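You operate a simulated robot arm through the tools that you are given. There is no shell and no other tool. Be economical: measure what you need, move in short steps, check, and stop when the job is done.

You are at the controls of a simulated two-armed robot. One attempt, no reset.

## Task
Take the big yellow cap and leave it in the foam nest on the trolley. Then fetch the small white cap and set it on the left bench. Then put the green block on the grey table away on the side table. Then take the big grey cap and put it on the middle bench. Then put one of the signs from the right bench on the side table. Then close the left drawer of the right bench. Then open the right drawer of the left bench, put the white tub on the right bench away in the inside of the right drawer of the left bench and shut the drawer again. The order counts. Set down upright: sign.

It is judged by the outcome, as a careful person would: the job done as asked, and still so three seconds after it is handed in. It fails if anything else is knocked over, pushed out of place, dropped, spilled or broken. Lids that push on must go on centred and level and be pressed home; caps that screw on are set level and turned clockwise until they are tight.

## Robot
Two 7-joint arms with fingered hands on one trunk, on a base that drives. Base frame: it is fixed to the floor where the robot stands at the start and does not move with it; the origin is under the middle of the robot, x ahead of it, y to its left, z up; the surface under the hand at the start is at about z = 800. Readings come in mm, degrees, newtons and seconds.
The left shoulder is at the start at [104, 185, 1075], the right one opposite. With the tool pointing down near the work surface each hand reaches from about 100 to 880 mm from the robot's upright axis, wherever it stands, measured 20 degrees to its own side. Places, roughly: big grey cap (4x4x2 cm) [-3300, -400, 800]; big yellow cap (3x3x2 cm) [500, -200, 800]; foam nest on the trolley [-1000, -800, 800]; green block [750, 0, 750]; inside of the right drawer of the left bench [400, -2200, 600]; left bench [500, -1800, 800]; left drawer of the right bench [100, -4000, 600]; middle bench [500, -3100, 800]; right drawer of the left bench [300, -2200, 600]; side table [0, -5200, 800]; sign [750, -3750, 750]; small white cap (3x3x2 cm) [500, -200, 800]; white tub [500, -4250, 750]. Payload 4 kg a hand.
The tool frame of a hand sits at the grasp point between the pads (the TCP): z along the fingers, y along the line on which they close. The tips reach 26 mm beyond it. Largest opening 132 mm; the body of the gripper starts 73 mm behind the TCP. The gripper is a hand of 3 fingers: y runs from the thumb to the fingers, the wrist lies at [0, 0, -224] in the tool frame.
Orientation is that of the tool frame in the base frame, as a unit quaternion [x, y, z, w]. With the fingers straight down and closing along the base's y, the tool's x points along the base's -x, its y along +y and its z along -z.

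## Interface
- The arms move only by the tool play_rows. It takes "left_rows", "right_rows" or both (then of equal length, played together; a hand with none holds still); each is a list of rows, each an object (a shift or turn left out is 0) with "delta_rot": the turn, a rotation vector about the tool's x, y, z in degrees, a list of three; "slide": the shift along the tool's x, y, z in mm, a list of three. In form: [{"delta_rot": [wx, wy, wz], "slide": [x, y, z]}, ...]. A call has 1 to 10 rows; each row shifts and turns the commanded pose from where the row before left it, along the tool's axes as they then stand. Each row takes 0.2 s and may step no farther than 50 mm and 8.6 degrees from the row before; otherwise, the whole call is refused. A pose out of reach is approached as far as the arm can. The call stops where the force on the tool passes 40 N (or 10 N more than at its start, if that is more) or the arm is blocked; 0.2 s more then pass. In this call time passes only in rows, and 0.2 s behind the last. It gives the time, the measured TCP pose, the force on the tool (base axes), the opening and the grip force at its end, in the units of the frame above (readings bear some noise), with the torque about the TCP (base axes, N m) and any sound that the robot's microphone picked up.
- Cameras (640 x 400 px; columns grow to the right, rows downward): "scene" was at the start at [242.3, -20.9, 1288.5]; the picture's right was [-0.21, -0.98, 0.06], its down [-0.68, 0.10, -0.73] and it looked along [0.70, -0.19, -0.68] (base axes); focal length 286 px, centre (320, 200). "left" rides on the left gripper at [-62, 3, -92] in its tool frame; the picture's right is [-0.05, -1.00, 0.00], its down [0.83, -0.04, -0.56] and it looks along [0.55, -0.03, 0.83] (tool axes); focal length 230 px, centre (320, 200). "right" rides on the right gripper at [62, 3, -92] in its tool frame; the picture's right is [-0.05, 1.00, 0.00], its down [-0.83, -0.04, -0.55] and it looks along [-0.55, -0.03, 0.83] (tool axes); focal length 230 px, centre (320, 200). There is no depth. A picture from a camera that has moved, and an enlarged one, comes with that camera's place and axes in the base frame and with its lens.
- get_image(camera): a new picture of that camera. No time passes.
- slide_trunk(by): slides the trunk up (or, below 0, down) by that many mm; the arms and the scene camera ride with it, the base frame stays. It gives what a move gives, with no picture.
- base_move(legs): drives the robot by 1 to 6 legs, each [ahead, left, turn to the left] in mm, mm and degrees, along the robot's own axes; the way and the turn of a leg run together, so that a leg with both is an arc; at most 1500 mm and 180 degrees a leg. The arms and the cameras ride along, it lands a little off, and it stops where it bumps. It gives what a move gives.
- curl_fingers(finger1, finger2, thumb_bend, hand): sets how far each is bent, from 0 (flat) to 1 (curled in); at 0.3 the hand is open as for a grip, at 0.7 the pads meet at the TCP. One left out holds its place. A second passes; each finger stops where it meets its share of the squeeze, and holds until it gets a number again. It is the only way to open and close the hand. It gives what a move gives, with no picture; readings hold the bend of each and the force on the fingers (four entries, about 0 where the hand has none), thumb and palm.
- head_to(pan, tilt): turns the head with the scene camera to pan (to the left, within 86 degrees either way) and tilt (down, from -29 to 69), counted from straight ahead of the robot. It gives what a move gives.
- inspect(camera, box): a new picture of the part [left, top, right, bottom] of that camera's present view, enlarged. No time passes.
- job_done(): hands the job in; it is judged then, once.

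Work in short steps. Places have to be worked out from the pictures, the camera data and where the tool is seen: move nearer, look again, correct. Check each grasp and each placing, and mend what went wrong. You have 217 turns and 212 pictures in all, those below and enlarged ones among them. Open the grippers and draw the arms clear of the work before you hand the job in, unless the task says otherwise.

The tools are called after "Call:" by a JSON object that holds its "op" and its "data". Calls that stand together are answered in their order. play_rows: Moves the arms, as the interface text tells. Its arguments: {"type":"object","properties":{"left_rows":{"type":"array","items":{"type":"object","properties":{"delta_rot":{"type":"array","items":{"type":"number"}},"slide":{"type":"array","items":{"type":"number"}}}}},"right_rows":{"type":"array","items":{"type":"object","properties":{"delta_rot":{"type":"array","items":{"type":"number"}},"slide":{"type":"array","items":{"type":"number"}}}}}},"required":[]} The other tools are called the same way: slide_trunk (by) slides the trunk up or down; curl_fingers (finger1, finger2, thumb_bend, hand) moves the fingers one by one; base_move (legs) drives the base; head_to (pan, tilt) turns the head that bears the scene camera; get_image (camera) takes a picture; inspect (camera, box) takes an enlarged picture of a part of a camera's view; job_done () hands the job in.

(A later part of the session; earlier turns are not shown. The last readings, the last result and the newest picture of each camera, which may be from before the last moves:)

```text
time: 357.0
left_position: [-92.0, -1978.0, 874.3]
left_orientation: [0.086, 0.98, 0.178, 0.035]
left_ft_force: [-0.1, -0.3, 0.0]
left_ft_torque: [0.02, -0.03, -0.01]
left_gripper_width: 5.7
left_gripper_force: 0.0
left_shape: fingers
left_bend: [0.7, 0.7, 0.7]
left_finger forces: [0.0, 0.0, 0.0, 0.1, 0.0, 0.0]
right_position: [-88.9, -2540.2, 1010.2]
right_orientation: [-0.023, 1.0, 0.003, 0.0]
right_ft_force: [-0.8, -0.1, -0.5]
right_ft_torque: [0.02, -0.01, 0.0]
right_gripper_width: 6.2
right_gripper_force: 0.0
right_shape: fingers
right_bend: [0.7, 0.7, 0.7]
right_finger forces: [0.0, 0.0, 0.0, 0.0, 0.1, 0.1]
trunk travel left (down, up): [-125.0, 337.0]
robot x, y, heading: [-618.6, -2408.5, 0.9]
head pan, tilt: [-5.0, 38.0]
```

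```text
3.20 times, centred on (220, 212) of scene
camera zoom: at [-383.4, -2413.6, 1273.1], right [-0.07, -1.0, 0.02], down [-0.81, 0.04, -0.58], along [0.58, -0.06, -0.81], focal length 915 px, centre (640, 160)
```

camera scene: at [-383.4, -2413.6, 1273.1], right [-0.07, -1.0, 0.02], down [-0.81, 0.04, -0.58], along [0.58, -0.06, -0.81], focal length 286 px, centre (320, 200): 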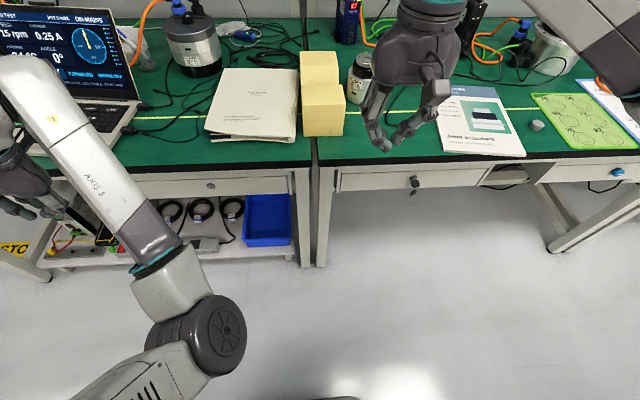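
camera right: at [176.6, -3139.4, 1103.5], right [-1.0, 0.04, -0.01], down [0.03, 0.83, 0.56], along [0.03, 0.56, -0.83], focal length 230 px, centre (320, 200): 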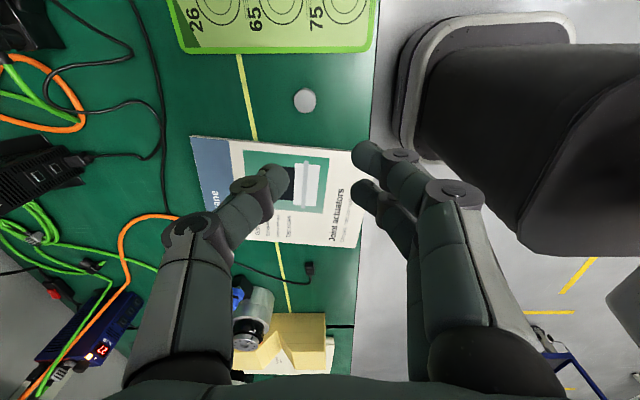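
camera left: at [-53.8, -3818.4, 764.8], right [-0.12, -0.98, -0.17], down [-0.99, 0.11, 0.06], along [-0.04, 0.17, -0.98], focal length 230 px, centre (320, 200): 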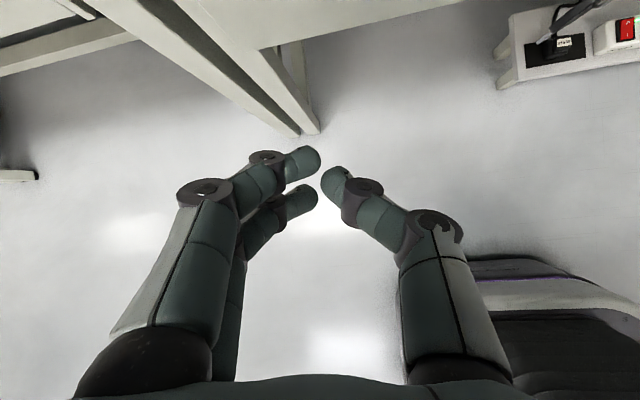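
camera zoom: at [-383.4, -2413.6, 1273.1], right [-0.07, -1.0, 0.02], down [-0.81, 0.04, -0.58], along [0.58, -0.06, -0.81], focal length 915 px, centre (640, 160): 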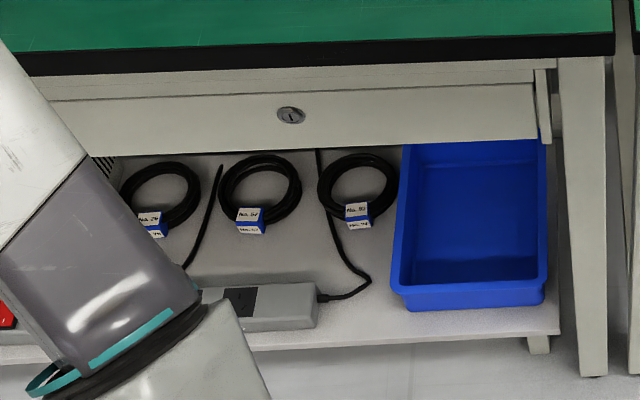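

The drawer has only a lock, no handle. I'll look at it head-on with the right hand's camera: drive in front of it and tilt the right hand forward.

Call:
{"op": "base_move", "data": {"legs": [[0, 380, -0.9], [30, 0, 0]]}}

Call:
{"op": "play_rows", "data": {"right_rows": [{"slide": [0, 0, 40]}, {"slide": [0, 0, 40]}, {"delta_rot": [0, -8.5, 0]}, {"delta_rot": [0, -8.5, 0]}, {"delta_rot": [0, -8.5, 0]}, {"delta_rot": [0, -8.5, 0]}, {"delta_rot": [0, -8.5, 0]}, {"delta_rot": [0, -8.5, 0]}]}}

Call:
{"op": "play_rows", "data": {"right_rows": [{"slide": [31, 0, 25]}, {"slide": [31, 0, 25]}, {"slide": [31, 0, 25]}, {"slide": [31, 0, 25]}, {"slide": [31, 0, 25]}, {"slide": [31, 0, 25]}, {"slide": [31, 0, 25]}]}}

Call:
{"op": "get_image", "data": {"camera": "right"}}

```text
time: 359.8
left_position: [-58.6, -1602.8, 874.9]
left_orientation: [0.092, 0.979, 0.179, 0.037]
left_ft_force: [-0.3, 0.8, -0.3]
left_ft_torque: [0.02, -0.01, 0.01]
left_gripper_width: 5.6
left_gripper_force: 0.1
left_shape: fingers
left_bend: [0.7, 0.7, 0.7]
left_finger forces: [0.0, 0.0, 0.0, 0.0, 0.0, 0.1]
right_position: [-63.8, -2166.1, 1011.3]
right_orientation: [-0.015, 1.0, 0.004, 0.0]
right_ft_force: [-0.5, -0.3, 0.3]
right_ft_torque: [0.0, 0.02, 0.01]
right_gripper_width: 6.0
right_gripper_force: 0.0
right_shape: fingers
right_bend: [0.7, 0.7, 0.7]
right_finger forces: [0.1, 0.0, 0.1, 0.1, 0.1, 0.0]
trunk travel left (down, up): [-125.0, 337.0]
robot x, y, heading: [-588.0, -2022.7, -0.2]
head pan, tilt: [-5.0, 38.0]
```

```text
time: 361.6
left_position: [-58.5, -1602.0, 873.5]
left_orientation: [0.092, 0.979, 0.178, 0.038]
left_ft_force: [0.1, -0.2, -0.1]
left_ft_torque: [0.03, 0.01, -0.01]
left_gripper_width: 5.4
left_gripper_force: 0.1
left_shape: fingers
left_bend: [0.7, 0.7, 0.7]
left_finger forces: [0.0, 0.1, 0.1, 0.0, 0.1, 0.0]
right_position: [-64.0, -2164.6, 930.1]
right_orientation: [-0.011, 0.902, 0.009, 0.431]
right_ft_force: [-0.1, 0.3, 0.6]
right_ft_torque: [-0.02, -0.01, 0.04]
right_gripper_width: 6.0
right_gripper_force: 0.2
right_shape: fingers
right_bend: [0.7, 0.7, 0.7]
right_finger forces: [0.0, 0.0, 0.0, 0.0, 0.1, 0.0]
trunk travel left (down, up): [-125.0, 337.0]
robot x, y, heading: [-589.3, -2022.8, -0.1]
head pan, tilt: [-5.0, 38.0]
```

```text
time: 363.2
left_position: [-58.6, -1600.9, 873.9]
left_orientation: [0.093, 0.979, 0.178, 0.036]
left_ft_force: [0.4, 0.4, -0.2]
left_ft_torque: [-0.01, 0.0, 0.01]
left_gripper_width: 5.7
left_gripper_force: 0.0
left_shape: fingers
left_bend: [0.7, 0.7, 0.7]
left_finger forces: [0.0, 0.0, 0.0, 0.1, 0.0, 0.0]
right_position: [-20.3, -2175.2, 726.0]
right_orientation: [-0.016, 0.908, 0.011, 0.419]
right_ft_force: [-0.1, -0.2, 0.2]
right_ft_torque: [-0.02, 0.02, -0.02]
right_gripper_width: 5.9
right_gripper_force: 0.0
right_shape: fingers
right_bend: [0.7, 0.7, 0.7]
right_finger forces: [0.0, 0.0, 0.0, 0.0, 0.0, 0.0]
right hand out of reach, approached as far as the arm can: row 5, 6, 7
trunk travel left (down, up): [-125.0, 337.0]
robot x, y, heading: [-591.1, -2023.9, -0.2]
head pan, tilt: [-5.0, 38.0]
```

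```text
55 pictures are left
camera right: at [-129.4, -2176.9, 738.3], right [0.0, 1.0, 0.05], down [0.12, -0.05, 0.99], along [0.99, 0.01, -0.12], focal length 230 px, centre (320, 200)
```

right: 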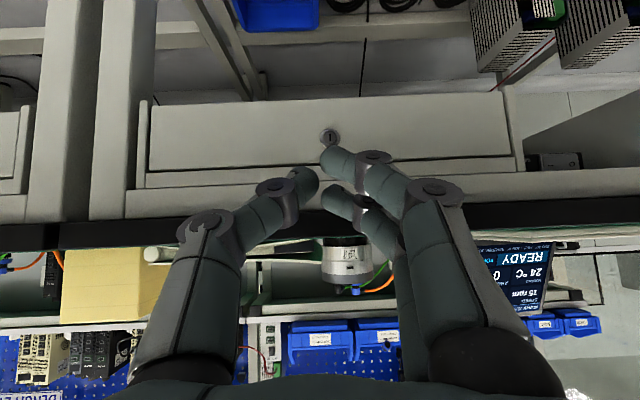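

The frontal view shows the panel z≈589–667, y≈-2375..-1935, lock at (y≈-2162, z≈634). I'll pinch the panel's lower edge: fingers behind from below, thumb in front. First untilt and yaw the right hand to -90.

Call:
{"op": "play_rows", "data": {"right_rows": [{"slide": [-30, 0, -35]}, {"slide": [-30, 0, -35], "delta_rot": [0, 8.2, 0]}, {"slide": [-20, 0, -35], "delta_rot": [0, 8.2, 0]}, {"slide": [0, 0, -35], "delta_rot": [0, 8.2, 0]}, {"delta_rot": [0, 8.2, 0]}, {"delta_rot": [0, 8.2, 0]}, {"delta_rot": [0, 8.2, 0]}]}}

Call:
{"op": "play_rows", "data": {"right_rows": [{"delta_rot": [0, 0, -8.5]}, {"delta_rot": [0, 0, -8.5]}, {"delta_rot": [0, 0, -8.5]}, {"delta_rot": [0, 0, -8.5]}, {"delta_rot": [0, 0, -8.5]}, {"delta_rot": [0, 0, -8.5]}, {"delta_rot": [0, 0, -8.5]}, {"delta_rot": [0, 0, -8.5]}, {"delta_rot": [0, 0, -8.5]}, {"delta_rot": [0, 0, -8.5]}]}}

Call:
{"op": "slide_trunk", "data": {"by": -110}}

```text
time: 364.8
left_position: [-57.2, -1602.4, 872.2]
left_orientation: [0.093, 0.979, 0.178, 0.036]
left_ft_force: [0.6, 0.9, 0.4]
left_ft_torque: [0.0, 0.02, -0.02]
left_gripper_width: 5.7
left_gripper_force: 0.0
left_shape: fingers
left_bend: [0.7, 0.7, 0.7]
left_finger forces: [0.0, 0.1, 0.1, 0.1, 0.1, 0.0]
right_position: [-64.1, -2178.2, 883.5]
right_orientation: [-0.017, 1.0, 0.004, 0.014]
right_ft_force: [0.3, -0.6, -0.4]
right_ft_torque: [0.04, 0.0, 0.02]
right_gripper_width: 6.0
right_gripper_force: 0.0
right_shape: fingers
right_bend: [0.7, 0.7, 0.7]
right_finger forces: [0.0, 0.0, 0.1, 0.1, 0.1, 0.0]
trunk travel left (down, up): [-125.0, 337.0]
robot x, y, heading: [-590.5, -2022.6, 0.1]
head pan, tilt: [-5.0, 38.0]
```

```text
time: 367.0
left_position: [-58.3, -1602.7, 874.2]
left_orientation: [0.093, 0.979, 0.178, 0.036]
left_ft_force: [-0.2, -0.5, 0.3]
left_ft_torque: [0.04, 0.0, 0.0]
left_gripper_width: 5.7
left_gripper_force: 0.1
left_shape: fingers
left_bend: [0.7, 0.7, 0.7]
left_finger forces: [0.1, 0.0, 0.0, 0.1, 0.0, 0.0]
right_position: [-65.2, -2178.2, 884.6]
right_orientation: [-0.688, 0.726, -0.007, 0.015]
right_ft_force: [0.0, -0.1, 1.1]
right_ft_torque: [-0.01, -0.05, 0.0]
right_gripper_width: 6.0
right_gripper_force: 0.1
right_shape: fingers
right_bend: [0.7, 0.7, 0.7]
right_finger forces: [0.1, 0.1, 0.0, 0.1, 0.0, 0.0]
trunk travel left (down, up): [-125.0, 337.0]
robot x, y, heading: [-590.2, -2022.7, 0.0]
head pan, tilt: [-5.0, 38.0]
```

```text
time: 368.4
left_position: [-47.7, -1596.0, 675.7]
left_orientation: [0.102, 0.978, 0.177, -0.043]
left_ft_force: [-0.8, -0.2, 0.7]
left_ft_torque: [0.0, -0.03, 0.01]
left_gripper_width: 5.6
left_gripper_force: 0.0
left_shape: fingers
left_bend: [0.7, 0.7, 0.7]
left_finger forces: [0.0, 0.1, 0.0, 0.0, 0.0, 0.1]
right_position: [-64.6, -2178.8, 774.8]
right_orientation: [-0.687, 0.727, -0.009, 0.016]
right_ft_force: [-0.4, -0.2, 0.0]
right_ft_torque: [-0.01, -0.01, 0.0]
right_gripper_width: 6.1
right_gripper_force: 0.1
right_shape: fingers
right_bend: [0.7, 0.7, 0.7]
right_finger forces: [0.0, 0.1, 0.0, 0.0, 0.1, 0.1]
trunk travel left (down, up): [-15.0, 447.0]
robot x, y, heading: [-594.5, -2024.8, -0.1]
head pan, tilt: [-5.0, 38.0]
```

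Now pitch the right hand forward/up about its tool x.

Call:
{"op": "play_rows", "data": {"right_rows": [{"delta_rot": [8.5, 0, 0]}, {"delta_rot": [8.5, 0, 0]}, {"delta_rot": [8.5, 0, 0]}, {"delta_rot": [8.5, 0, 0]}, {"delta_rot": [8.5, 0, 0]}, {"delta_rot": [8.5, 0, 0]}, {"delta_rot": [8.5, 0, 0]}, {"delta_rot": [8.5, 0, 0]}, {"delta_rot": [8.5, 0, 0]}, {"delta_rot": [8.5, 0, 0]}]}}

```text
time: 370.6
left_position: [-48.8, -1596.4, 673.2]
left_orientation: [0.103, 0.978, 0.179, -0.044]
left_ft_force: [-0.5, 0.2, 0.9]
left_ft_torque: [-0.01, 0.02, 0.05]
left_gripper_width: 5.4
left_gripper_force: 0.0
left_shape: fingers
left_bend: [0.7, 0.7, 0.7]
left_finger forces: [0.0, 0.1, 0.0, 0.0, 0.1, 0.0]
right_position: [-60.3, -2171.0, 778.9]
right_orientation: [0.656, -0.656, 0.266, -0.261]
right_ft_force: [0.2, -0.9, -0.4]
right_ft_torque: [0.05, 0.01, -0.04]
right_gripper_width: 5.6
right_gripper_force: 0.0
right_shape: fingers
right_bend: [0.7, 0.7, 0.7]
right_finger forces: [0.0, 0.1, 0.0, 0.1, 0.0, 0.0]
right hand out of reach, approached as far as the arm can: row 6, 7, 8, 9, 10
trunk travel left (down, up): [-15.0, 447.0]
robot x, y, heading: [-592.8, -2022.3, -0.3]
head pan, tilt: [-5.0, 38.0]
```

Pitch is limited while the arm is folded here. I lower the hand first, then pitch more.

Call:
{"op": "play_rows", "data": {"right_rows": [{"slide": [0, 26, 38.6]}, {"slide": [0, 26, 38.6]}, {"slide": [0, 26, 38.6]}, {"slide": [0, 26, 38.6]}, {"slide": [0, 26, 38.6]}]}}

Call:
{"op": "play_rows", "data": {"right_rows": [{"delta_rot": [8.5, 0, 0]}, {"delta_rot": [8.5, 0, 0]}, {"delta_rot": [8.5, 0, 0]}, {"delta_rot": [8.5, 0, 0]}, {"delta_rot": [8.5, 0, 0]}, {"delta_rot": [8.5, 0, 0]}]}}

```text
time: 371.9
left_position: [-47.3, -1594.4, 672.7]
left_orientation: [0.104, 0.978, 0.178, -0.045]
left_ft_force: [-0.1, 0.0, -0.3]
left_ft_torque: [0.02, 0.03, 0.02]
left_gripper_width: 5.5
left_gripper_force: 0.0
left_shape: fingers
left_bend: [0.7, 0.7, 0.7]
left_finger forces: [0.1, 0.0, 0.1, 0.1, 0.0, 0.1]
right_position: [-18.1, -2173.0, 552.1]
right_orientation: [-0.655, 0.656, -0.267, 0.261]
right_ft_force: [0.8, 0.6, -0.7]
right_ft_torque: [0.02, 0.01, 0.0]
right_gripper_width: 5.8
right_gripper_force: 0.1
right_shape: fingers
right_bend: [0.7, 0.7, 0.7]
right_finger forces: [0.1, 0.1, 0.0, 0.0, 0.0, 0.1]
trunk travel left (down, up): [-15.0, 447.0]
robot x, y, heading: [-593.1, -2024.2, -0.1]
head pan, tilt: [-5.0, 38.0]
```

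```text
time: 373.2
left_position: [-47.9, -1595.8, 672.8]
left_orientation: [0.104, 0.977, 0.178, -0.044]
left_ft_force: [-0.4, -0.5, 0.3]
left_ft_torque: [0.01, 0.02, -0.02]
left_gripper_width: 5.6
left_gripper_force: 0.1
left_shape: fingers
left_bend: [0.7, 0.7, 0.7]
left_finger forces: [0.0, 0.1, 0.0, 0.0, 0.0, 0.1]
right_position: [18.2, -2080.1, 617.5]
right_orientation: [0.482, -0.484, 0.52, -0.513]
right_ft_force: [-0.9, 0.3, 0.9]
right_ft_torque: [-0.02, 0.01, 0.0]
right_gripper_width: 6.0
right_gripper_force: 0.0
right_shape: fingers
right_bend: [0.7, 0.7, 0.7]
right_finger forces: [0.0, 0.1, 0.1, 0.1, 0.1, 0.0]
right hand out of reach, approached as far as the arm can: row 3, 4, 5, 6
trunk travel left (down, up): [-15.0, 447.0]
robot x, y, heading: [-591.1, -2027.0, -0.2]
head pan, tilt: [-5.0, 38.0]
```

The hand is now horizontal with fingers below. I try lowering it and pitching up a bit more.

Call:
{"op": "play_rows", "data": {"right_rows": [{"slide": [0, 20, 0]}, {"slide": [0, 20, 0]}, {"delta_rot": [8, 0, 0]}, {"delta_rot": [8, 0, 0]}]}}

Call:
{"op": "get_image", "data": {"camera": "right"}}

Call:
{"op": "get_image", "data": {"camera": "scene"}}

```text
time: 374.2
left_position: [-47.2, -1595.5, 673.9]
left_orientation: [0.103, 0.978, 0.178, -0.043]
left_ft_force: [-0.7, -0.6, -0.5]
left_ft_torque: [0.01, 0.0, -0.01]
left_gripper_width: 5.8
left_gripper_force: 0.0
left_shape: fingers
left_bend: [0.7, 0.7, 0.7]
left_finger forces: [0.0, 0.0, 0.1, 0.0, 0.0, 0.0]
right_position: [81.2, -2020.7, 660.9]
right_orientation: [0.409, -0.425, 0.587, -0.555]
right_ft_force: [0.7, -0.4, 0.0]
right_ft_torque: [0.02, 0.03, -0.01]
right_gripper_width: 5.8
right_gripper_force: 0.1
right_shape: fingers
right_bend: [0.7, 0.7, 0.7]
right_finger forces: [0.0, 0.0, 0.1, 0.0, 0.1, 0.0]
right hand out of reach, approached as far as the arm can: row 1, 2, 3, 4
trunk travel left (down, up): [-15.0, 447.0]
robot x, y, heading: [-589.3, -2023.4, -0.4]
head pan, tilt: [-5.0, 38.0]
```

```text
54 pictures are left
camera right: at [-8.0, -2078.5, 629.9], right [0.3, 0.03, -0.95], down [-0.5, 0.86, -0.13], along [0.81, 0.52, 0.27], focal length 230 px, centre (320, 200)
```

right: 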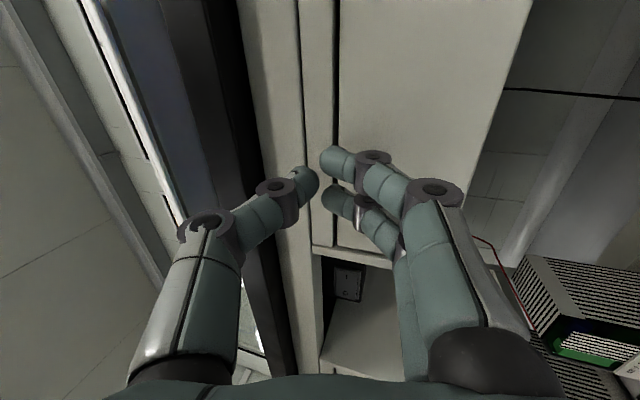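

```text
53 pictures are left
camera scene: at [-253.4, -2033.9, 1095.2], right [-0.08, -1.0, 0.04], down [-0.92, 0.06, -0.39], along [0.39, -0.07, -0.92], focal length 286 px, centre (320, 200)
```

scene: 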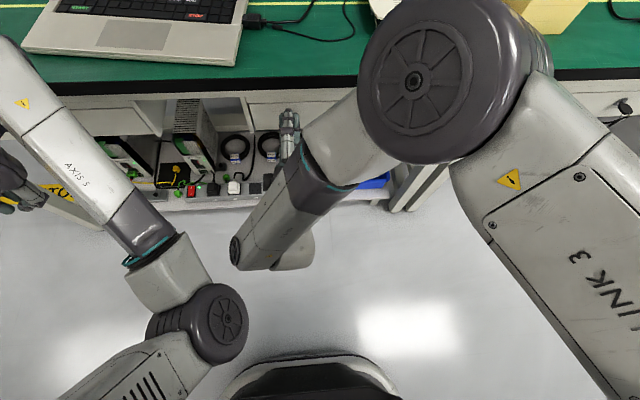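

The arm can hold the hand horizontal around z≈617 at small lateral offset. I back the base off, return to horizontal, and will approach using the base: fingers under the panel edge, then curl up behind it.

Call:
{"op": "base_move", "data": {"legs": [[-120, -140, 0]]}}

Call:
{"op": "play_rows", "data": {"right_rows": [{"delta_rot": [-8, 0, 0]}, {"delta_rot": [-8, 0, 0], "slide": [0, 15, 0]}, {"slide": [0, 20, -15]}, {"slide": [0, 20, -15]}]}}

```text
time: 375.8
left_position: [-168.9, -1737.0, 674.6]
left_orientation: [0.104, 0.978, 0.178, -0.043]
left_ft_force: [0.3, -0.7, 0.4]
left_ft_torque: [0.01, -0.02, 0.0]
left_gripper_width: 5.4
left_gripper_force: 0.0
left_shape: fingers
left_bend: [0.7, 0.7, 0.7]
left_finger forces: [0.0, 0.1, 0.1, 0.0, 0.1, 0.0]
right_position: [-37.3, -2159.5, 667.8]
right_orientation: [0.403, -0.426, 0.587, -0.558]
right_ft_force: [0.6, -0.1, 0.1]
right_ft_torque: [0.04, 0.01, 0.0]
right_gripper_width: 5.6
right_gripper_force: 0.1
right_shape: fingers
right_bend: [0.7, 0.7, 0.7]
right_finger forces: [0.0, 0.1, 0.0, 0.1, 0.0, 0.1]
trunk travel left (down, up): [-15.0, 447.0]
robot x, y, heading: [-709.1, -2166.3, -0.3]
head pan, tilt: [-5.0, 38.0]
```

```text
time: 376.8
left_position: [-166.6, -1735.6, 673.8]
left_orientation: [0.103, 0.977, 0.179, -0.045]
left_ft_force: [0.8, 0.2, -0.4]
left_ft_torque: [-0.02, -0.01, 0.01]
left_gripper_width: 5.6
left_gripper_force: 0.1
left_shape: fingers
left_bend: [0.7, 0.7, 0.7]
left_finger forces: [0.0, 0.1, 0.1, 0.0, 0.0, 0.0]
right_position: [-63.7, -2158.1, 611.0]
right_orientation: [0.478, -0.505, 0.521, -0.496]
right_ft_force: [-0.1, -0.2, -1.2]
right_ft_torque: [-0.01, -0.03, -0.01]
right_gripper_width: 5.8
right_gripper_force: 0.1
right_shape: fingers
right_bend: [0.7, 0.7, 0.7]
right_finger forces: [0.0, 0.0, 0.0, 0.1, 0.0, 0.0]
trunk travel left (down, up): [-15.0, 447.0]
robot x, y, heading: [-709.9, -2161.9, -0.0]
head pan, tilt: [-5.0, 38.0]
```

Horizontal pose reached at lateral 0. I set the fingers to 0.42, curl the thumb away, and look.

Call:
{"op": "curl_fingers", "data": {"hand": "right", "finger1": 0.42, "finger2": 0.42, "thumb_bend": 1.0}}

Call:
{"op": "base_move", "data": {"legs": [[90, 0, 0]]}}

Call:
{"op": "get_image", "data": {"camera": "right"}}

```text
time: 377.8
left_position: [-168.7, -1735.4, 673.8]
left_orientation: [0.104, 0.977, 0.179, -0.044]
left_ft_force: [-0.4, -0.1, 0.9]
left_ft_torque: [0.0, 0.05, 0.0]
left_gripper_width: 5.6
left_gripper_force: 0.0
left_shape: fingers
left_bend: [0.7, 0.7, 0.7]
left_finger forces: [0.0, 0.1, 0.0, 0.1, 0.1, 0.1]
right_position: [-62.1, -2156.3, 611.3]
right_orientation: [0.478, -0.505, 0.52, -0.496]
right_ft_force: [0.2, 0.9, -0.5]
right_ft_torque: [-0.01, -0.02, -0.02]
right_gripper_width: 39.2
right_gripper_force: 0.0
right_shape: fingers
right_bend: [0.42, 0.42, 1.0]
right_finger forces: [0.1, 0.0, 0.0, 0.0, 0.0, 0.0]
trunk travel left (down, up): [-15.0, 447.0]
robot x, y, heading: [-707.2, -2164.0, -0.3]
head pan, tilt: [-5.0, 38.0]
```

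```text
time: 378.9
left_position: [-76.9, -1734.5, 673.6]
left_orientation: [0.102, 0.977, 0.179, -0.045]
left_ft_force: [0.8, 0.3, -1.0]
left_ft_torque: [0.04, 0.04, -0.01]
left_gripper_width: 5.6
left_gripper_force: 0.2
left_shape: fingers
left_bend: [0.7, 0.7, 0.7]
left_finger forces: [0.0, 0.0, 0.0, 0.0, 0.1, 0.0]
right_position: [28.2, -2156.4, 610.7]
right_orientation: [0.479, -0.504, 0.52, -0.496]
right_ft_force: [0.7, 0.6, -0.2]
right_ft_torque: [-0.03, -0.03, 0.02]
right_gripper_width: 39.3
right_gripper_force: 0.0
right_shape: fingers
right_bend: [0.42, 0.42, 1.0]
right_finger forces: [0.0, 0.0, 0.1, 0.0, 0.0, 0.0]
trunk travel left (down, up): [-15.0, 447.0]
robot x, y, heading: [-621.1, -2164.2, -0.1]
head pan, tilt: [-5.0, 38.0]
```

```text
52 pictures are left
camera right: at [-65.0, -2214.0, 603.8], right [0.04, 0.05, -1.0], down [-0.51, 0.86, 0.03], along [0.86, 0.51, 0.06], focal length 230 px, centre (320, 200)
```

right: 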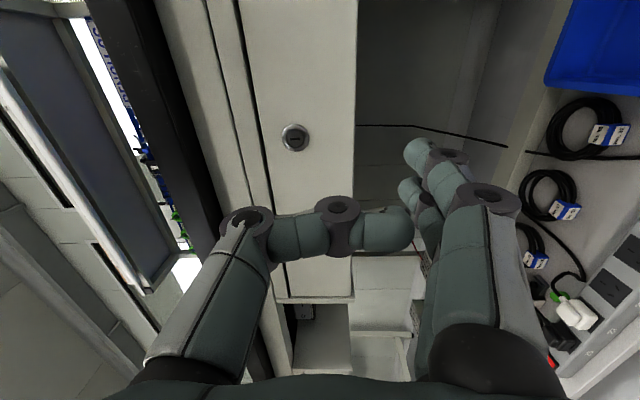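

The side view is ideal: fingertips at z≈553 pass under the panel (bottom z≈589). I relax the thumb to 0.85 and drive 78 mm ahead so the tips are behind the panel.

Call:
{"op": "curl_fingers", "data": {"hand": "right", "thumb_bend": 0.85}}

Call:
{"op": "base_move", "data": {"legs": [[76, 0, 0]]}}

Call:
{"op": "get_image", "data": {"camera": "right"}}

```text
time: 379.9
left_position: [-78.1, -1733.4, 673.0]
left_orientation: [0.102, 0.978, 0.179, -0.045]
left_ft_force: [0.1, -0.1, -0.5]
left_ft_torque: [-0.01, 0.01, 0.0]
left_gripper_width: 5.6
left_gripper_force: 0.0
left_shape: fingers
left_bend: [0.7, 0.7, 0.7]
left_finger forces: [0.0, 0.1, 0.0, 0.1, 0.0, 0.1]
right_position: [28.2, -2156.9, 611.2]
right_orientation: [0.478, -0.504, 0.521, -0.497]
right_ft_force: [-0.1, -0.5, -0.2]
right_ft_torque: [0.01, 0.02, 0.01]
right_gripper_width: 31.8
right_gripper_force: 0.1
right_shape: fingers
right_bend: [0.42, 0.42, 0.85]
right_finger forces: [0.0, 0.1, 0.0, 0.0, 0.1, 0.0]
trunk travel left (down, up): [-15.0, 447.0]
robot x, y, heading: [-616.7, -2164.8, -0.2]
head pan, tilt: [-5.0, 38.0]
```

```text
time: 380.9
left_position: [0.5, -1735.0, 673.1]
left_orientation: [0.103, 0.977, 0.179, -0.044]
left_ft_force: [-0.8, -0.6, -1.0]
left_ft_torque: [0.01, 0.02, 0.0]
left_gripper_width: 5.5
left_gripper_force: 0.1
left_shape: fingers
left_bend: [0.7, 0.7, 0.7]
left_finger forces: [0.1, 0.0, 0.0, 0.0, 0.0, 0.0]
right_position: [106.2, -2157.2, 610.1]
right_orientation: [0.478, -0.505, 0.521, -0.495]
right_ft_force: [-0.2, -0.4, -0.2]
right_ft_torque: [0.02, -0.03, 0.03]
right_gripper_width: 32.2
right_gripper_force: 0.1
right_shape: fingers
right_bend: [0.42, 0.42, 0.85]
right_finger forces: [0.0, 0.0, 0.0, 0.0, 0.0, 0.0]
trunk travel left (down, up): [-15.0, 447.0]
robot x, y, heading: [-541.7, -2164.3, -0.1]
head pan, tilt: [-5.0, 38.0]
```

```text
51 pictures are left
camera right: at [11.9, -2214.6, 603.7], right [0.04, 0.05, -1.0], down [-0.51, 0.86, 0.03], along [0.86, 0.51, 0.06], focal length 230 px, centre (320, 200)
```

right: 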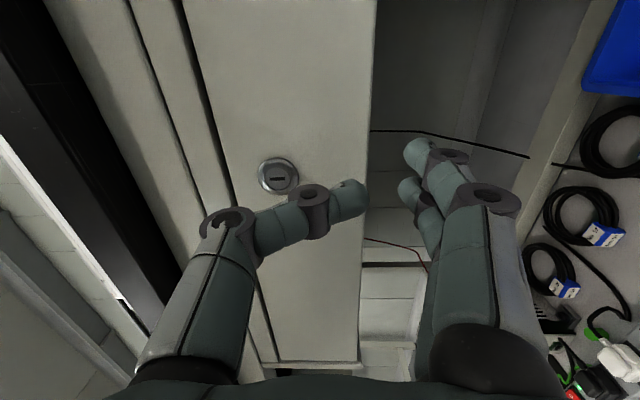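

Fingertips should be ~30 mm beyond the panel face. I curl the fingers up behind it.

Call:
{"op": "curl_fingers", "data": {"hand": "right", "finger1": 0.62, "finger2": 0.62}}

Call:
{"op": "get_image", "data": {"camera": "right"}}

```text
time: 381.9
left_position: [0.7, -1735.4, 672.4]
left_orientation: [0.102, 0.978, 0.179, -0.044]
left_ft_force: [0.0, -0.1, 0.2]
left_ft_torque: [0.03, -0.01, -0.01]
left_gripper_width: 5.5
left_gripper_force: 0.1
left_shape: fingers
left_bend: [0.7, 0.7, 0.7]
left_finger forces: [0.0, 0.1, 0.0, 0.0, 0.0, 0.0]
right_position: [105.7, -2157.2, 609.6]
right_orientation: [0.479, -0.505, 0.52, -0.495]
right_ft_force: [0.0, -1.4, -11.8]
right_ft_torque: [0.02, 0.3, 0.01]
right_gripper_width: 16.6
right_gripper_force: 5.9
right_shape: fingers
right_bend: [0.56, 0.56, 0.85]
right_finger forces: [6.2, 6.1, 0.0, 0.0, 0.0, 0.0]
trunk travel left (down, up): [-15.0, 447.0]
robot x, y, heading: [-541.8, -2165.6, -0.3]
head pan, tilt: [-5.0, 38.0]
```

```text
50 pictures are left
camera right: at [11.6, -2214.7, 603.3], right [0.03, 0.05, -1.0], down [-0.51, 0.86, 0.03], along [0.86, 0.51, 0.06], focal length 230 px, centre (320, 200)
```

right: 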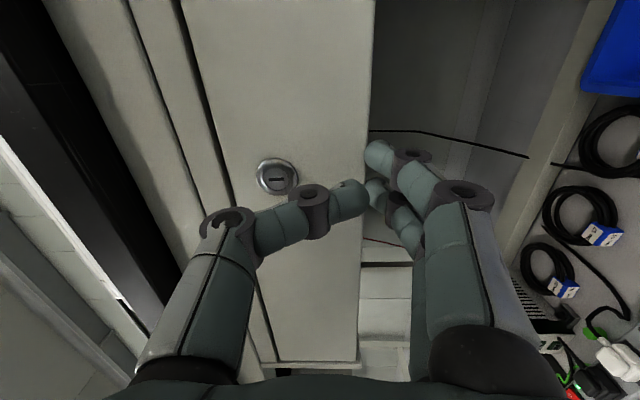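

Fingertips press up against the panel's lower edge. I squeeze harder and try pulling back 30 mm with the base.

Call:
{"op": "curl_fingers", "data": {"hand": "right", "finger1": 0.78, "finger2": 0.78}}

Call:
{"op": "base_move", "data": {"legs": [[-40, 0, 0]]}}

Call:
{"op": "get_image", "data": {"camera": "right"}}

```text
time: 382.9
left_position: [1.0, -1736.4, 672.2]
left_orientation: [0.103, 0.977, 0.18, -0.045]
left_ft_force: [-0.1, 0.0, 0.2]
left_ft_torque: [-0.01, -0.01, 0.02]
left_gripper_width: 5.6
left_gripper_force: 0.1
left_shape: fingers
left_bend: [0.7, 0.7, 0.7]
left_finger forces: [0.1, 0.0, 0.1, 0.0, 0.1, 0.0]
right_position: [106.3, -2156.3, 607.8]
right_orientation: [0.479, -0.505, 0.52, -0.495]
right_ft_force: [-0.5, 0.1, -25.4]
right_ft_torque: [0.03, 0.65, 0.01]
right_gripper_width: 15.2
right_gripper_force: 13.0
right_shape: fingers
right_bend: [0.56, 0.56, 0.85]
right_finger forces: [12.8, 12.7, 0.0, 0.0, 0.0, 0.1]
trunk travel left (down, up): [-15.0, 447.0]
robot x, y, heading: [-536.8, -2161.5, -0.1]
head pan, tilt: [-5.0, 38.0]
```

```text
time: 383.8
left_position: [-41.0, -1734.0, 675.0]
left_orientation: [0.102, 0.978, 0.179, -0.043]
left_ft_force: [-0.1, 0.6, 0.7]
left_ft_torque: [0.0, -0.02, -0.01]
left_gripper_width: 5.5
left_gripper_force: 0.0
left_shape: fingers
left_bend: [0.7, 0.7, 0.7]
left_finger forces: [0.0, 0.0, 0.0, 0.1, 0.0, 0.1]
right_position: [65.3, -2155.4, 614.2]
right_orientation: [0.476, -0.504, 0.521, -0.498]
right_ft_force: [-0.7, -0.2, -0.3]
right_ft_torque: [-0.06, 0.01, 0.02]
right_gripper_width: 7.2
right_gripper_force: 0.1
right_shape: fingers
right_bend: [0.67, 0.67, 0.85]
right_finger forces: [0.0, 0.1, 0.0, 0.0, 0.1, 0.0]
trunk travel left (down, up): [-15.0, 447.0]
robot x, y, heading: [-582.6, -2167.1, -0.0]
head pan, tilt: [-5.0, 38.0]
```

```text
49 pictures are left
camera right: at [-29.2, -2214.1, 606.1], right [0.04, 0.05, -1.0], down [-0.51, 0.86, 0.02], along [0.86, 0.51, 0.06], focal length 230 px, centre (320, 200)
```

right: 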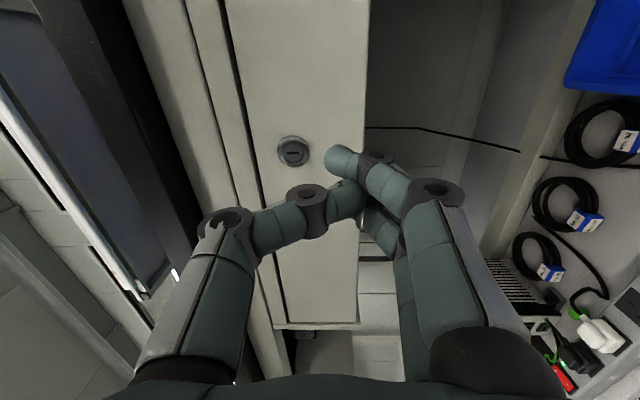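

It slipped: the tips were still under the panel's thickness. I reopen, curl the thumb fully, go ~22 mm deeper and curl again.

Call:
{"op": "curl_fingers", "data": {"hand": "right", "finger1": 0.42, "finger2": 0.42, "thumb_bend": 1.0}}

Call:
{"op": "base_move", "data": {"legs": [[64, 0, 0]]}}

Call:
{"op": "curl_fingers", "data": {"hand": "right", "finger1": 0.64, "finger2": 0.64}}

Call:
{"op": "get_image", "data": {"camera": "right"}}

```text
time: 384.8
left_position: [-40.0, -1733.3, 674.7]
left_orientation: [0.103, 0.977, 0.181, -0.045]
left_ft_force: [-0.9, -0.2, 0.7]
left_ft_torque: [0.0, 0.03, 0.01]
left_gripper_width: 5.6
left_gripper_force: 0.1
left_shape: fingers
left_bend: [0.7, 0.7, 0.7]
left_finger forces: [0.0, 0.1, 0.0, 0.1, 0.0, 0.0]
right_position: [64.7, -2156.4, 611.7]
right_orientation: [0.477, -0.504, 0.521, -0.497]
right_ft_force: [-0.9, -0.5, -0.3]
right_ft_torque: [0.0, 0.0, -0.02]
right_gripper_width: 39.1
right_gripper_force: 0.0
right_shape: fingers
right_bend: [0.42, 0.42, 1.0]
right_finger forces: [0.0, 0.0, 0.0, 0.0, 0.1, 0.0]
trunk travel left (down, up): [-15.0, 447.0]
robot x, y, heading: [-580.2, -2163.3, -0.1]
head pan, tilt: [-5.0, 38.0]
```

```text
time: 385.8
left_position: [25.6, -1735.1, 672.9]
left_orientation: [0.102, 0.977, 0.18, -0.044]
left_ft_force: [0.2, 0.8, -1.7]
left_ft_torque: [-0.01, 0.05, -0.01]
left_gripper_width: 5.5
left_gripper_force: 0.0
left_shape: fingers
left_bend: [0.7, 0.7, 0.7]
left_finger forces: [0.0, 0.0, 0.0, 0.0, 0.0, 0.0]
right_position: [131.0, -2156.2, 611.8]
right_orientation: [0.477, -0.505, 0.521, -0.496]
right_ft_force: [-0.2, -0.1, -0.1]
right_ft_torque: [0.02, 0.0, 0.0]
right_gripper_width: 39.6
right_gripper_force: 0.0
right_shape: fingers
right_bend: [0.42, 0.42, 1.0]
right_finger forces: [0.1, 0.0, 0.0, 0.0, 0.0, 0.1]
trunk travel left (down, up): [-15.0, 447.0]
robot x, y, heading: [-520.0, -2166.6, 0.1]
head pan, tilt: [-5.0, 38.0]
```

```text
time: 386.8
left_position: [24.3, -1734.7, 672.4]
left_orientation: [0.102, 0.977, 0.18, -0.044]
left_ft_force: [0.4, 0.1, -1.0]
left_ft_torque: [0.04, 0.0, 0.02]
left_gripper_width: 5.4
left_gripper_force: 0.0
left_shape: fingers
left_bend: [0.7, 0.7, 0.7]
left_finger forces: [0.0, 0.1, 0.1, 0.1, 0.0, 0.1]
right_position: [130.2, -2156.8, 610.7]
right_orientation: [0.478, -0.505, 0.521, -0.495]
right_ft_force: [1.9, 0.0, -10.2]
right_ft_torque: [-0.01, 0.05, 0.06]
right_gripper_width: 32.2
right_gripper_force: 5.1
right_shape: fingers
right_bend: [0.6, 0.6, 1.0]
right_finger forces: [4.9, 4.2, 0.0, 0.0, 0.0, 0.0]
trunk travel left (down, up): [-15.0, 447.0]
robot x, y, heading: [-518.8, -2168.4, -0.1]
head pan, tilt: [-5.0, 38.0]
```

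```text
48 pictures are left
camera right: at [36.4, -2214.6, 603.8], right [0.04, 0.05, -1.0], down [-0.51, 0.86, 0.03], along [0.86, 0.51, 0.06], focal length 230 px, centre (320, 200)
```

right: 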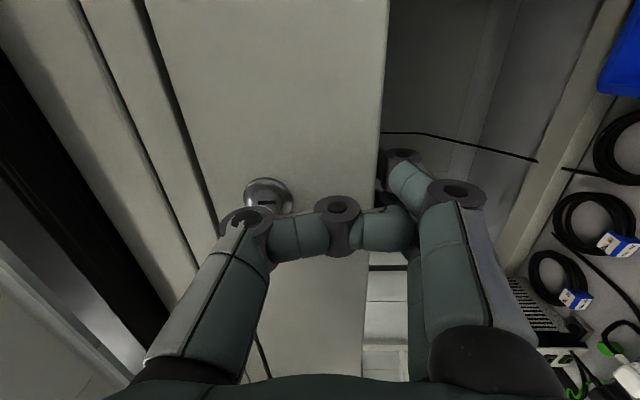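

Now the tips have disappeared behind the panel. Squeeze and pull back.

Call:
{"op": "curl_fingers", "data": {"hand": "right", "finger1": 0.8, "finger2": 0.8}}

Call:
{"op": "base_move", "data": {"legs": [[-60, 0, 0]]}}

Call:
{"op": "get_image", "data": {"camera": "right"}}

```text
time: 387.8
left_position: [25.7, -1735.0, 672.2]
left_orientation: [0.102, 0.978, 0.178, -0.045]
left_ft_force: [-0.4, 0.2, 0.0]
left_ft_torque: [0.01, 0.0, 0.0]
left_gripper_width: 5.8
left_gripper_force: 0.1
left_shape: fingers
left_bend: [0.7, 0.7, 0.7]
left_finger forces: [0.1, 0.0, 0.1, 0.0, 0.1, 0.0]
right_position: [131.7, -2156.4, 608.0]
right_orientation: [0.479, -0.505, 0.52, -0.494]
right_ft_force: [1.5, -2.5, -29.0]
right_ft_torque: [0.0, -0.14, 0.01]
right_gripper_width: 28.1
right_gripper_force: 13.7
right_shape: fingers
right_bend: [0.76, 0.77, 1.0]
right_finger forces: [11.1, 9.2, 0.0, 0.0, 7.2, 0.1]
trunk travel left (down, up): [-15.0, 447.0]
robot x, y, heading: [-518.4, -2163.6, -0.1]
head pan, tilt: [-5.0, 38.0]
```

```text
time: 388.8
left_position: [-35.4, -1734.8, 672.9]
left_orientation: [0.102, 0.977, 0.179, -0.044]
left_ft_force: [0.1, 1.2, -0.8]
left_ft_torque: [0.03, -0.02, 0.01]
left_gripper_width: 5.5
left_gripper_force: 0.1
left_shape: fingers
left_bend: [0.7, 0.7, 0.7]
left_finger forces: [0.1, 0.0, 0.1, 0.0, 0.0, 0.0]
right_position: [70.8, -2156.6, 610.3]
right_orientation: [0.477, -0.505, 0.521, -0.495]
right_ft_force: [0.9, -3.2, -24.4]
right_ft_torque: [-0.09, -0.17, 0.07]
right_gripper_width: 28.4
right_gripper_force: 19.0
right_shape: fingers
right_bend: [0.76, 0.77, 1.0]
right_finger forces: [12.5, 15.4, 0.0, 0.0, 10.1, 0.1]
trunk travel left (down, up): [-15.0, 447.0]
robot x, y, heading: [-581.4, -2160.9, 0.1]
head pan, tilt: [-5.0, 38.0]
```

```text
47 pictures are left
camera right: at [-23.2, -2214.6, 603.8], right [0.04, 0.05, -1.0], down [-0.51, 0.86, 0.03], along [0.86, 0.51, 0.06], focal length 230 px, centre (320, 200)
```

right: 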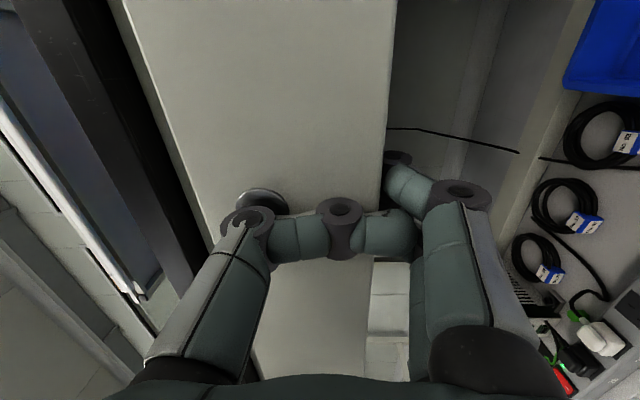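

The drawer is coming out. Pull another 140 mm.

Call:
{"op": "base_move", "data": {"legs": [[-70, 0, 0], [-75, 0, 0]]}}

Call:
{"op": "get_image", "data": {"camera": "scene"}}

```text
time: 390.4
left_position: [-181.5, -1734.8, 673.5]
left_orientation: [0.103, 0.977, 0.18, -0.044]
left_ft_force: [-0.2, 0.2, -0.1]
left_ft_torque: [-0.03, 0.0, 0.01]
left_gripper_width: 5.6
left_gripper_force: 0.0
left_shape: fingers
left_bend: [0.7, 0.7, 0.7]
left_finger forces: [0.1, 0.0, 0.0, 0.1, 0.0, 0.1]
right_position: [-76.9, -2157.0, 609.4]
right_orientation: [0.478, -0.505, 0.521, -0.495]
right_ft_force: [0.6, -2.5, -26.7]
right_ft_torque: [-0.08, -0.19, 0.07]
right_gripper_width: 29.0
right_gripper_force: 19.8
right_shape: fingers
right_bend: [0.76, 0.77, 1.0]
right_finger forces: [11.6, 17.4, 0.1, 0.0, 10.3, 0.0]
trunk travel left (down, up): [-15.0, 447.0]
robot x, y, heading: [-724.3, -2163.6, -0.3]
head pan, tilt: [-5.0, 38.0]
```

```text
46 pictures are left
camera scene: at [-386.9, -2173.4, 1094.7], right [-0.08, -1.0, 0.04], down [-0.92, 0.06, -0.39], along [0.39, -0.07, -0.92], focal length 286 px, centre (320, 200)
```

scene: 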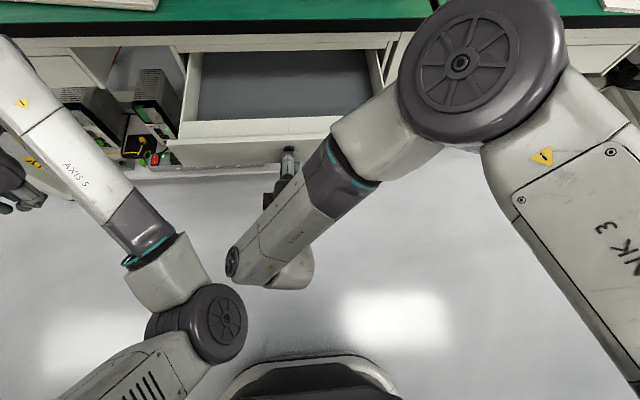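

The drawer is open ~205 mm and empty. I release: uncurl, lower slightly and back away.

Call:
{"op": "curl_fingers", "data": {"hand": "right", "finger1": 0.38, "finger2": 0.38}}

Call:
{"op": "base_move", "data": {"legs": [[-130, 0, 0]]}}

Call:
{"op": "slide_trunk", "data": {"by": 110}}

Call:
{"op": "play_rows", "data": {"right_rows": [{"delta_rot": [-8.5, 0, 0], "slide": [0, -15, 0]}, {"delta_rot": [-8.5, 0, 0], "slide": [0, -15, 0]}, {"delta_rot": [-8.5, 0, 0], "slide": [0, -15, 0]}, {"delta_rot": [-8.5, 0, 0], "slide": [0, -10, -10]}, {"delta_rot": [-8.5, 0, 0], "slide": [0, -10, -10]}, {"delta_rot": [-8.5, 0, 0], "slide": [0, -10, -20]}, {"delta_rot": [-8.5, 0, 0], "slide": [0, 0, -30]}, {"delta_rot": [-8.5, 0, 0], "slide": [0, 0, -30]}, {"delta_rot": [-8.5, 0, 0], "slide": [0, 0, -30]}, {"delta_rot": [-8.5, 0, 0], "slide": [0, 0, -30]}]}}

```text
time: 391.4
left_position: [-182.8, -1733.7, 674.0]
left_orientation: [0.102, 0.977, 0.18, -0.044]
left_ft_force: [-1.1, 0.6, 0.4]
left_ft_torque: [0.01, -0.02, -0.02]
left_gripper_width: 5.6
left_gripper_force: 0.0
left_shape: fingers
left_bend: [0.7, 0.7, 0.7]
left_finger forces: [0.1, 0.0, 0.1, 0.0, 0.0, 0.0]
right_position: [-77.5, -2157.3, 610.2]
right_orientation: [0.478, -0.505, 0.521, -0.495]
right_ft_force: [0.4, -0.2, 0.4]
right_ft_torque: [0.0, -0.01, -0.01]
right_gripper_width: 41.9
right_gripper_force: 0.1
right_shape: fingers
right_bend: [0.38, 0.38, 1.0]
right_finger forces: [0.0, 0.0, 0.1, 0.0, 0.1, 0.0]
trunk travel left (down, up): [-15.0, 447.0]
robot x, y, heading: [-725.4, -2168.0, -0.3]
head pan, tilt: [-5.0, 38.0]
```

```text
time: 392.7
left_position: [-311.7, -1733.9, 674.7]
left_orientation: [0.102, 0.977, 0.179, -0.043]
left_ft_force: [-0.4, 0.5, -0.5]
left_ft_torque: [-0.01, -0.01, -0.02]
left_gripper_width: 5.4
left_gripper_force: 0.0
left_shape: fingers
left_bend: [0.7, 0.7, 0.7]
left_finger forces: [0.0, 0.1, 0.0, 0.1, 0.0, 0.0]
right_position: [-204.9, -2155.8, 612.5]
right_orientation: [0.478, -0.503, 0.521, -0.496]
right_ft_force: [-0.2, 0.2, 1.0]
right_ft_torque: [-0.01, 0.04, -0.05]
right_gripper_width: 42.3
right_gripper_force: 0.0
right_shape: fingers
right_bend: [0.38, 0.38, 1.0]
right_finger forces: [0.0, 0.0, 0.1, 0.1, 0.0, 0.0]
trunk travel left (down, up): [-15.0, 447.0]
robot x, y, heading: [-851.9, -2165.7, -0.1]
head pan, tilt: [-5.0, 38.0]
```

```text
time: 394.1
left_position: [-309.7, -1716.8, 796.2]
left_orientation: [0.089, 0.977, 0.191, -0.039]
left_ft_force: [-0.6, 0.5, 0.2]
left_ft_torque: [0.02, -0.02, -0.01]
left_gripper_width: 5.5
left_gripper_force: 0.0
left_shape: fingers
left_bend: [0.7, 0.7, 0.7]
left_finger forces: [0.0, 0.0, 0.1, 0.0, 0.0, 0.0]
right_position: [-204.4, -2156.5, 719.7]
right_orientation: [0.479, -0.505, 0.521, -0.495]
right_ft_force: [0.4, -0.2, -0.3]
right_ft_torque: [0.0, -0.01, -0.01]
right_gripper_width: 42.2
right_gripper_force: 0.2
right_shape: fingers
right_bend: [0.38, 0.38, 1.0]
right_finger forces: [0.1, 0.0, 0.0, 0.1, 0.0, 0.0]
trunk travel left (down, up): [-125.0, 337.0]
robot x, y, heading: [-850.9, -2163.2, -0.2]
head pan, tilt: [-5.0, 38.0]
```

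```text
time: 396.3
left_position: [-312.1, -1718.4, 792.1]
left_orientation: [0.093, 0.976, 0.194, -0.043]
left_ft_force: [-0.2, 0.6, 1.1]
left_ft_torque: [0.0, 0.01, -0.02]
left_gripper_width: 5.7
left_gripper_force: 0.0
left_shape: fingers
left_bend: [0.7, 0.7, 0.7]
left_finger forces: [0.0, 0.0, 0.0, 0.1, 0.0, 0.0]
right_position: [-276.1, -2153.5, 916.8]
right_orientation: [-0.689, 0.723, -0.043, 0.042]
right_ft_force: [-0.1, -0.7, -0.1]
right_ft_torque: [-0.01, 0.01, -0.01]
right_gripper_width: 42.3
right_gripper_force: 0.1
right_shape: fingers
right_bend: [0.38, 0.38, 1.0]
right_finger forces: [0.0, 0.0, 0.0, 0.0, 0.0, 0.0]
trunk travel left (down, up): [-125.0, 337.0]
robot x, y, heading: [-852.9, -2160.3, -0.0]
head pan, tilt: [-5.0, 38.0]
```

Right hand is back down-pointing. I straighten it, and also raise and level the left hand for travel.

Call:
{"op": "play_rows", "data": {"right_rows": [{"delta_rot": [-6, 0, 0], "slide": [0, 0, -25]}, {"slide": [0, 0, -40]}, {"slide": [0, 0, -40]}, {"slide": [0, 0, 0]}, {"slide": [0, 0, 0]}, {"slide": [0, 0, 0]}, {"slide": [0, 0, 0]}], "left_rows": [{"slide": [4.8, 0, -30], "delta_rot": [7.5, 0, 0]}, {"slide": [4.8, 0, -36.9], "delta_rot": [7.5, 0, 0]}, {"slide": [4.8, -10, -36.9], "delta_rot": [7.5, 0, 0]}, {"slide": [4.8, -20, -36.9]}, {"slide": [4.8, -30, -30]}, {"slide": [0, -30, -30]}, {"slide": [0, -30, -30]}]}}

```text
time: 397.9
left_position: [-251.6, -1730.4, 951.5]
left_orientation: [0.092, 0.994, -0.014, -0.064]
left_ft_force: [-0.7, -0.4, 0.0]
left_ft_torque: [-0.05, 0.03, -0.03]
left_gripper_width: 5.6
left_gripper_force: 0.0
left_shape: fingers
left_bend: [0.7, 0.7, 0.7]
left_finger forces: [0.0, 0.0, 0.0, 0.0, 0.0, 0.0]
left hand out of reach, approached as far as the arm can: row 2, 3, 4, 5, 6, 7
right_position: [-279.5, -2151.0, 1021.1]
right_orientation: [-0.688, 0.726, -0.005, 0.007]
right_ft_force: [-0.2, -0.4, -0.2]
right_ft_torque: [-0.02, -0.03, -0.01]
right_gripper_width: 42.2
right_gripper_force: 0.1
right_shape: fingers
right_bend: [0.38, 0.38, 1.0]
right_finger forces: [0.1, 0.0, 0.0, 0.0, 0.0, 0.0]
trunk travel left (down, up): [-125.0, 337.0]
robot x, y, heading: [-853.3, -2161.3, 0.1]
head pan, tilt: [-5.0, 38.0]
```

Call:
{"op": "play_rows", "data": {"right_rows": [{"slide": [40, 0, 0]}, {"slide": [40, 0, 0]}, {"slide": [40, 0, 0]}, {"slide": [40, 0, 0]}, {"slide": [0, 0, 0]}], "left_rows": [{"slide": [0, -45, 0]}, {"slide": [0, -45, 0]}, {"slide": [0, -45, -10]}, {"slide": [0, -30, -30]}, {"slide": [0, 0, -40]}]}}

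Call:
{"op": "curl_fingers", "data": {"hand": "right", "finger1": 0.45, "finger2": 0.45, "thumb_bend": 0.45}}

```text
time: 399.1
left_position: [-238.0, -1735.5, 998.4]
left_orientation: [0.092, 0.994, -0.014, -0.062]
left_ft_force: [0.4, -0.5, -0.2]
left_ft_torque: [-0.03, -0.03, -0.02]
left_gripper_width: 5.6
left_gripper_force: 0.1
left_shape: fingers
left_bend: [0.7, 0.7, 0.7]
left_finger forces: [0.0, 0.1, 0.0, 0.1, 0.1, 0.0]
left hand out of reach, approached as far as the arm can: row 1, 2, 3, 4
right_position: [-290.6, -2313.9, 1022.6]
right_orientation: [-0.689, 0.725, -0.006, 0.007]
right_ft_force: [0.3, -1.0, -0.1]
right_ft_torque: [0.04, -0.01, 0.0]
right_gripper_width: 42.2
right_gripper_force: 0.0
right_shape: fingers
right_bend: [0.38, 0.38, 1.0]
right_finger forces: [0.1, 0.0, 0.1, 0.0, 0.1, 0.0]
trunk travel left (down, up): [-125.0, 337.0]
robot x, y, heading: [-851.6, -2163.3, -0.1]
head pan, tilt: [-5.0, 38.0]
```

```text
time: 400.1
left_position: [-237.0, -1737.1, 997.8]
left_orientation: [0.092, 0.994, -0.015, -0.063]
left_ft_force: [0.7, 0.0, -0.4]
left_ft_torque: [0.0, 0.02, -0.03]
left_gripper_width: 5.6
left_gripper_force: 0.0
left_shape: fingers
left_bend: [0.7, 0.7, 0.7]
left_finger forces: [0.1, 0.0, 0.0, 0.0, 0.1, 0.1]
right_position: [-289.2, -2313.1, 1022.1]
right_orientation: [-0.689, 0.725, -0.005, 0.007]
right_ft_force: [0.2, -0.9, -0.4]
right_ft_torque: [-0.01, 0.0, 0.01]
right_gripper_width: 85.0
right_gripper_force: 0.1
right_shape: fingers
right_bend: [0.45, 0.45, 0.45]
right_finger forces: [0.1, 0.0, 0.0, 0.1, 0.0, 0.0]
trunk travel left (down, up): [-125.0, 337.0]
robot x, y, heading: [-853.9, -2162.7, -0.1]
head pan, tilt: [-5.0, 38.0]
```

Both hands are high enough. I drive to the right bench for the tub.

Call:
{"op": "base_move", "data": {"legs": [[0, -1400, 0], [0, -470, 0], [480, 0, 0]]}}

Call:
{"op": "head_to", "data": {"pan": -20, "tilt": 25}}

Call:
{"op": "get_image", "data": {"camera": "scene"}}

```text
time: 412.0
left_position: [254.1, -3593.2, 998.9]
left_orientation: [0.083, 0.994, -0.015, -0.063]
left_ft_force: [-0.2, -0.2, -0.6]
left_ft_torque: [-0.05, 0.0, 0.02]
left_gripper_width: 5.9
left_gripper_force: 0.0
left_shape: fingers
left_bend: [0.7, 0.7, 0.7]
left_finger forces: [0.0, 0.0, 0.0, 0.0, 0.0, 0.0]
right_position: [214.1, -4169.5, 1021.8]
right_orientation: [-0.695, 0.719, -0.005, 0.006]
right_ft_force: [-0.1, -0.2, -1.1]
right_ft_torque: [0.04, 0.01, -0.02]
right_gripper_width: 84.7
right_gripper_force: 0.1
right_shape: fingers
right_bend: [0.45, 0.45, 0.45]
right_finger forces: [0.0, 0.0, 0.0, 0.1, 0.0, 0.1]
trunk travel left (down, up): [-125.0, 337.0]
robot x, y, heading: [-353.9, -4031.0, 0.9]
head pan, tilt: [-5.0, 38.0]
```

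```text
time: 412.8
left_position: [254.0, -3591.8, 998.0]
left_orientation: [0.082, 0.995, -0.015, -0.063]
left_ft_force: [0.4, 0.0, -0.2]
left_ft_torque: [-0.01, -0.03, 0.0]
left_gripper_width: 5.6
left_gripper_force: 0.0
left_shape: fingers
left_bend: [0.7, 0.7, 0.7]
left_finger forces: [0.0, 0.0, 0.1, 0.1, 0.1, 0.1]
right_position: [212.7, -4169.3, 1021.2]
right_orientation: [-0.695, 0.719, -0.005, 0.006]
right_ft_force: [-1.1, 0.1, 0.3]
right_ft_torque: [0.02, 0.02, 0.02]
right_gripper_width: 84.6
right_gripper_force: 0.0
right_shape: fingers
right_bend: [0.45, 0.45, 0.45]
right_finger forces: [0.1, 0.0, 0.1, 0.0, 0.1, 0.0]
trunk travel left (down, up): [-125.0, 337.0]
robot x, y, heading: [-356.7, -4030.9, 1.3]
head pan, tilt: [-20.0, 25.0]
```

```text
45 pictures are left
camera scene: at [-113.3, -4058.5, 1292.4], right [-0.31, -0.94, 0.1], down [-0.64, 0.13, -0.76], along [0.7, -0.3, -0.65], focal length 286 px, centre (320, 200)
```

scene: 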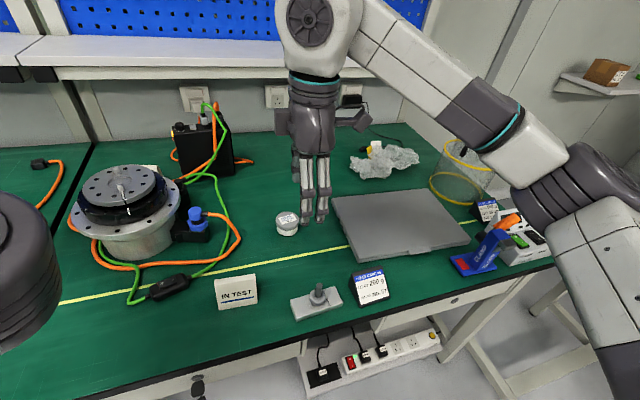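

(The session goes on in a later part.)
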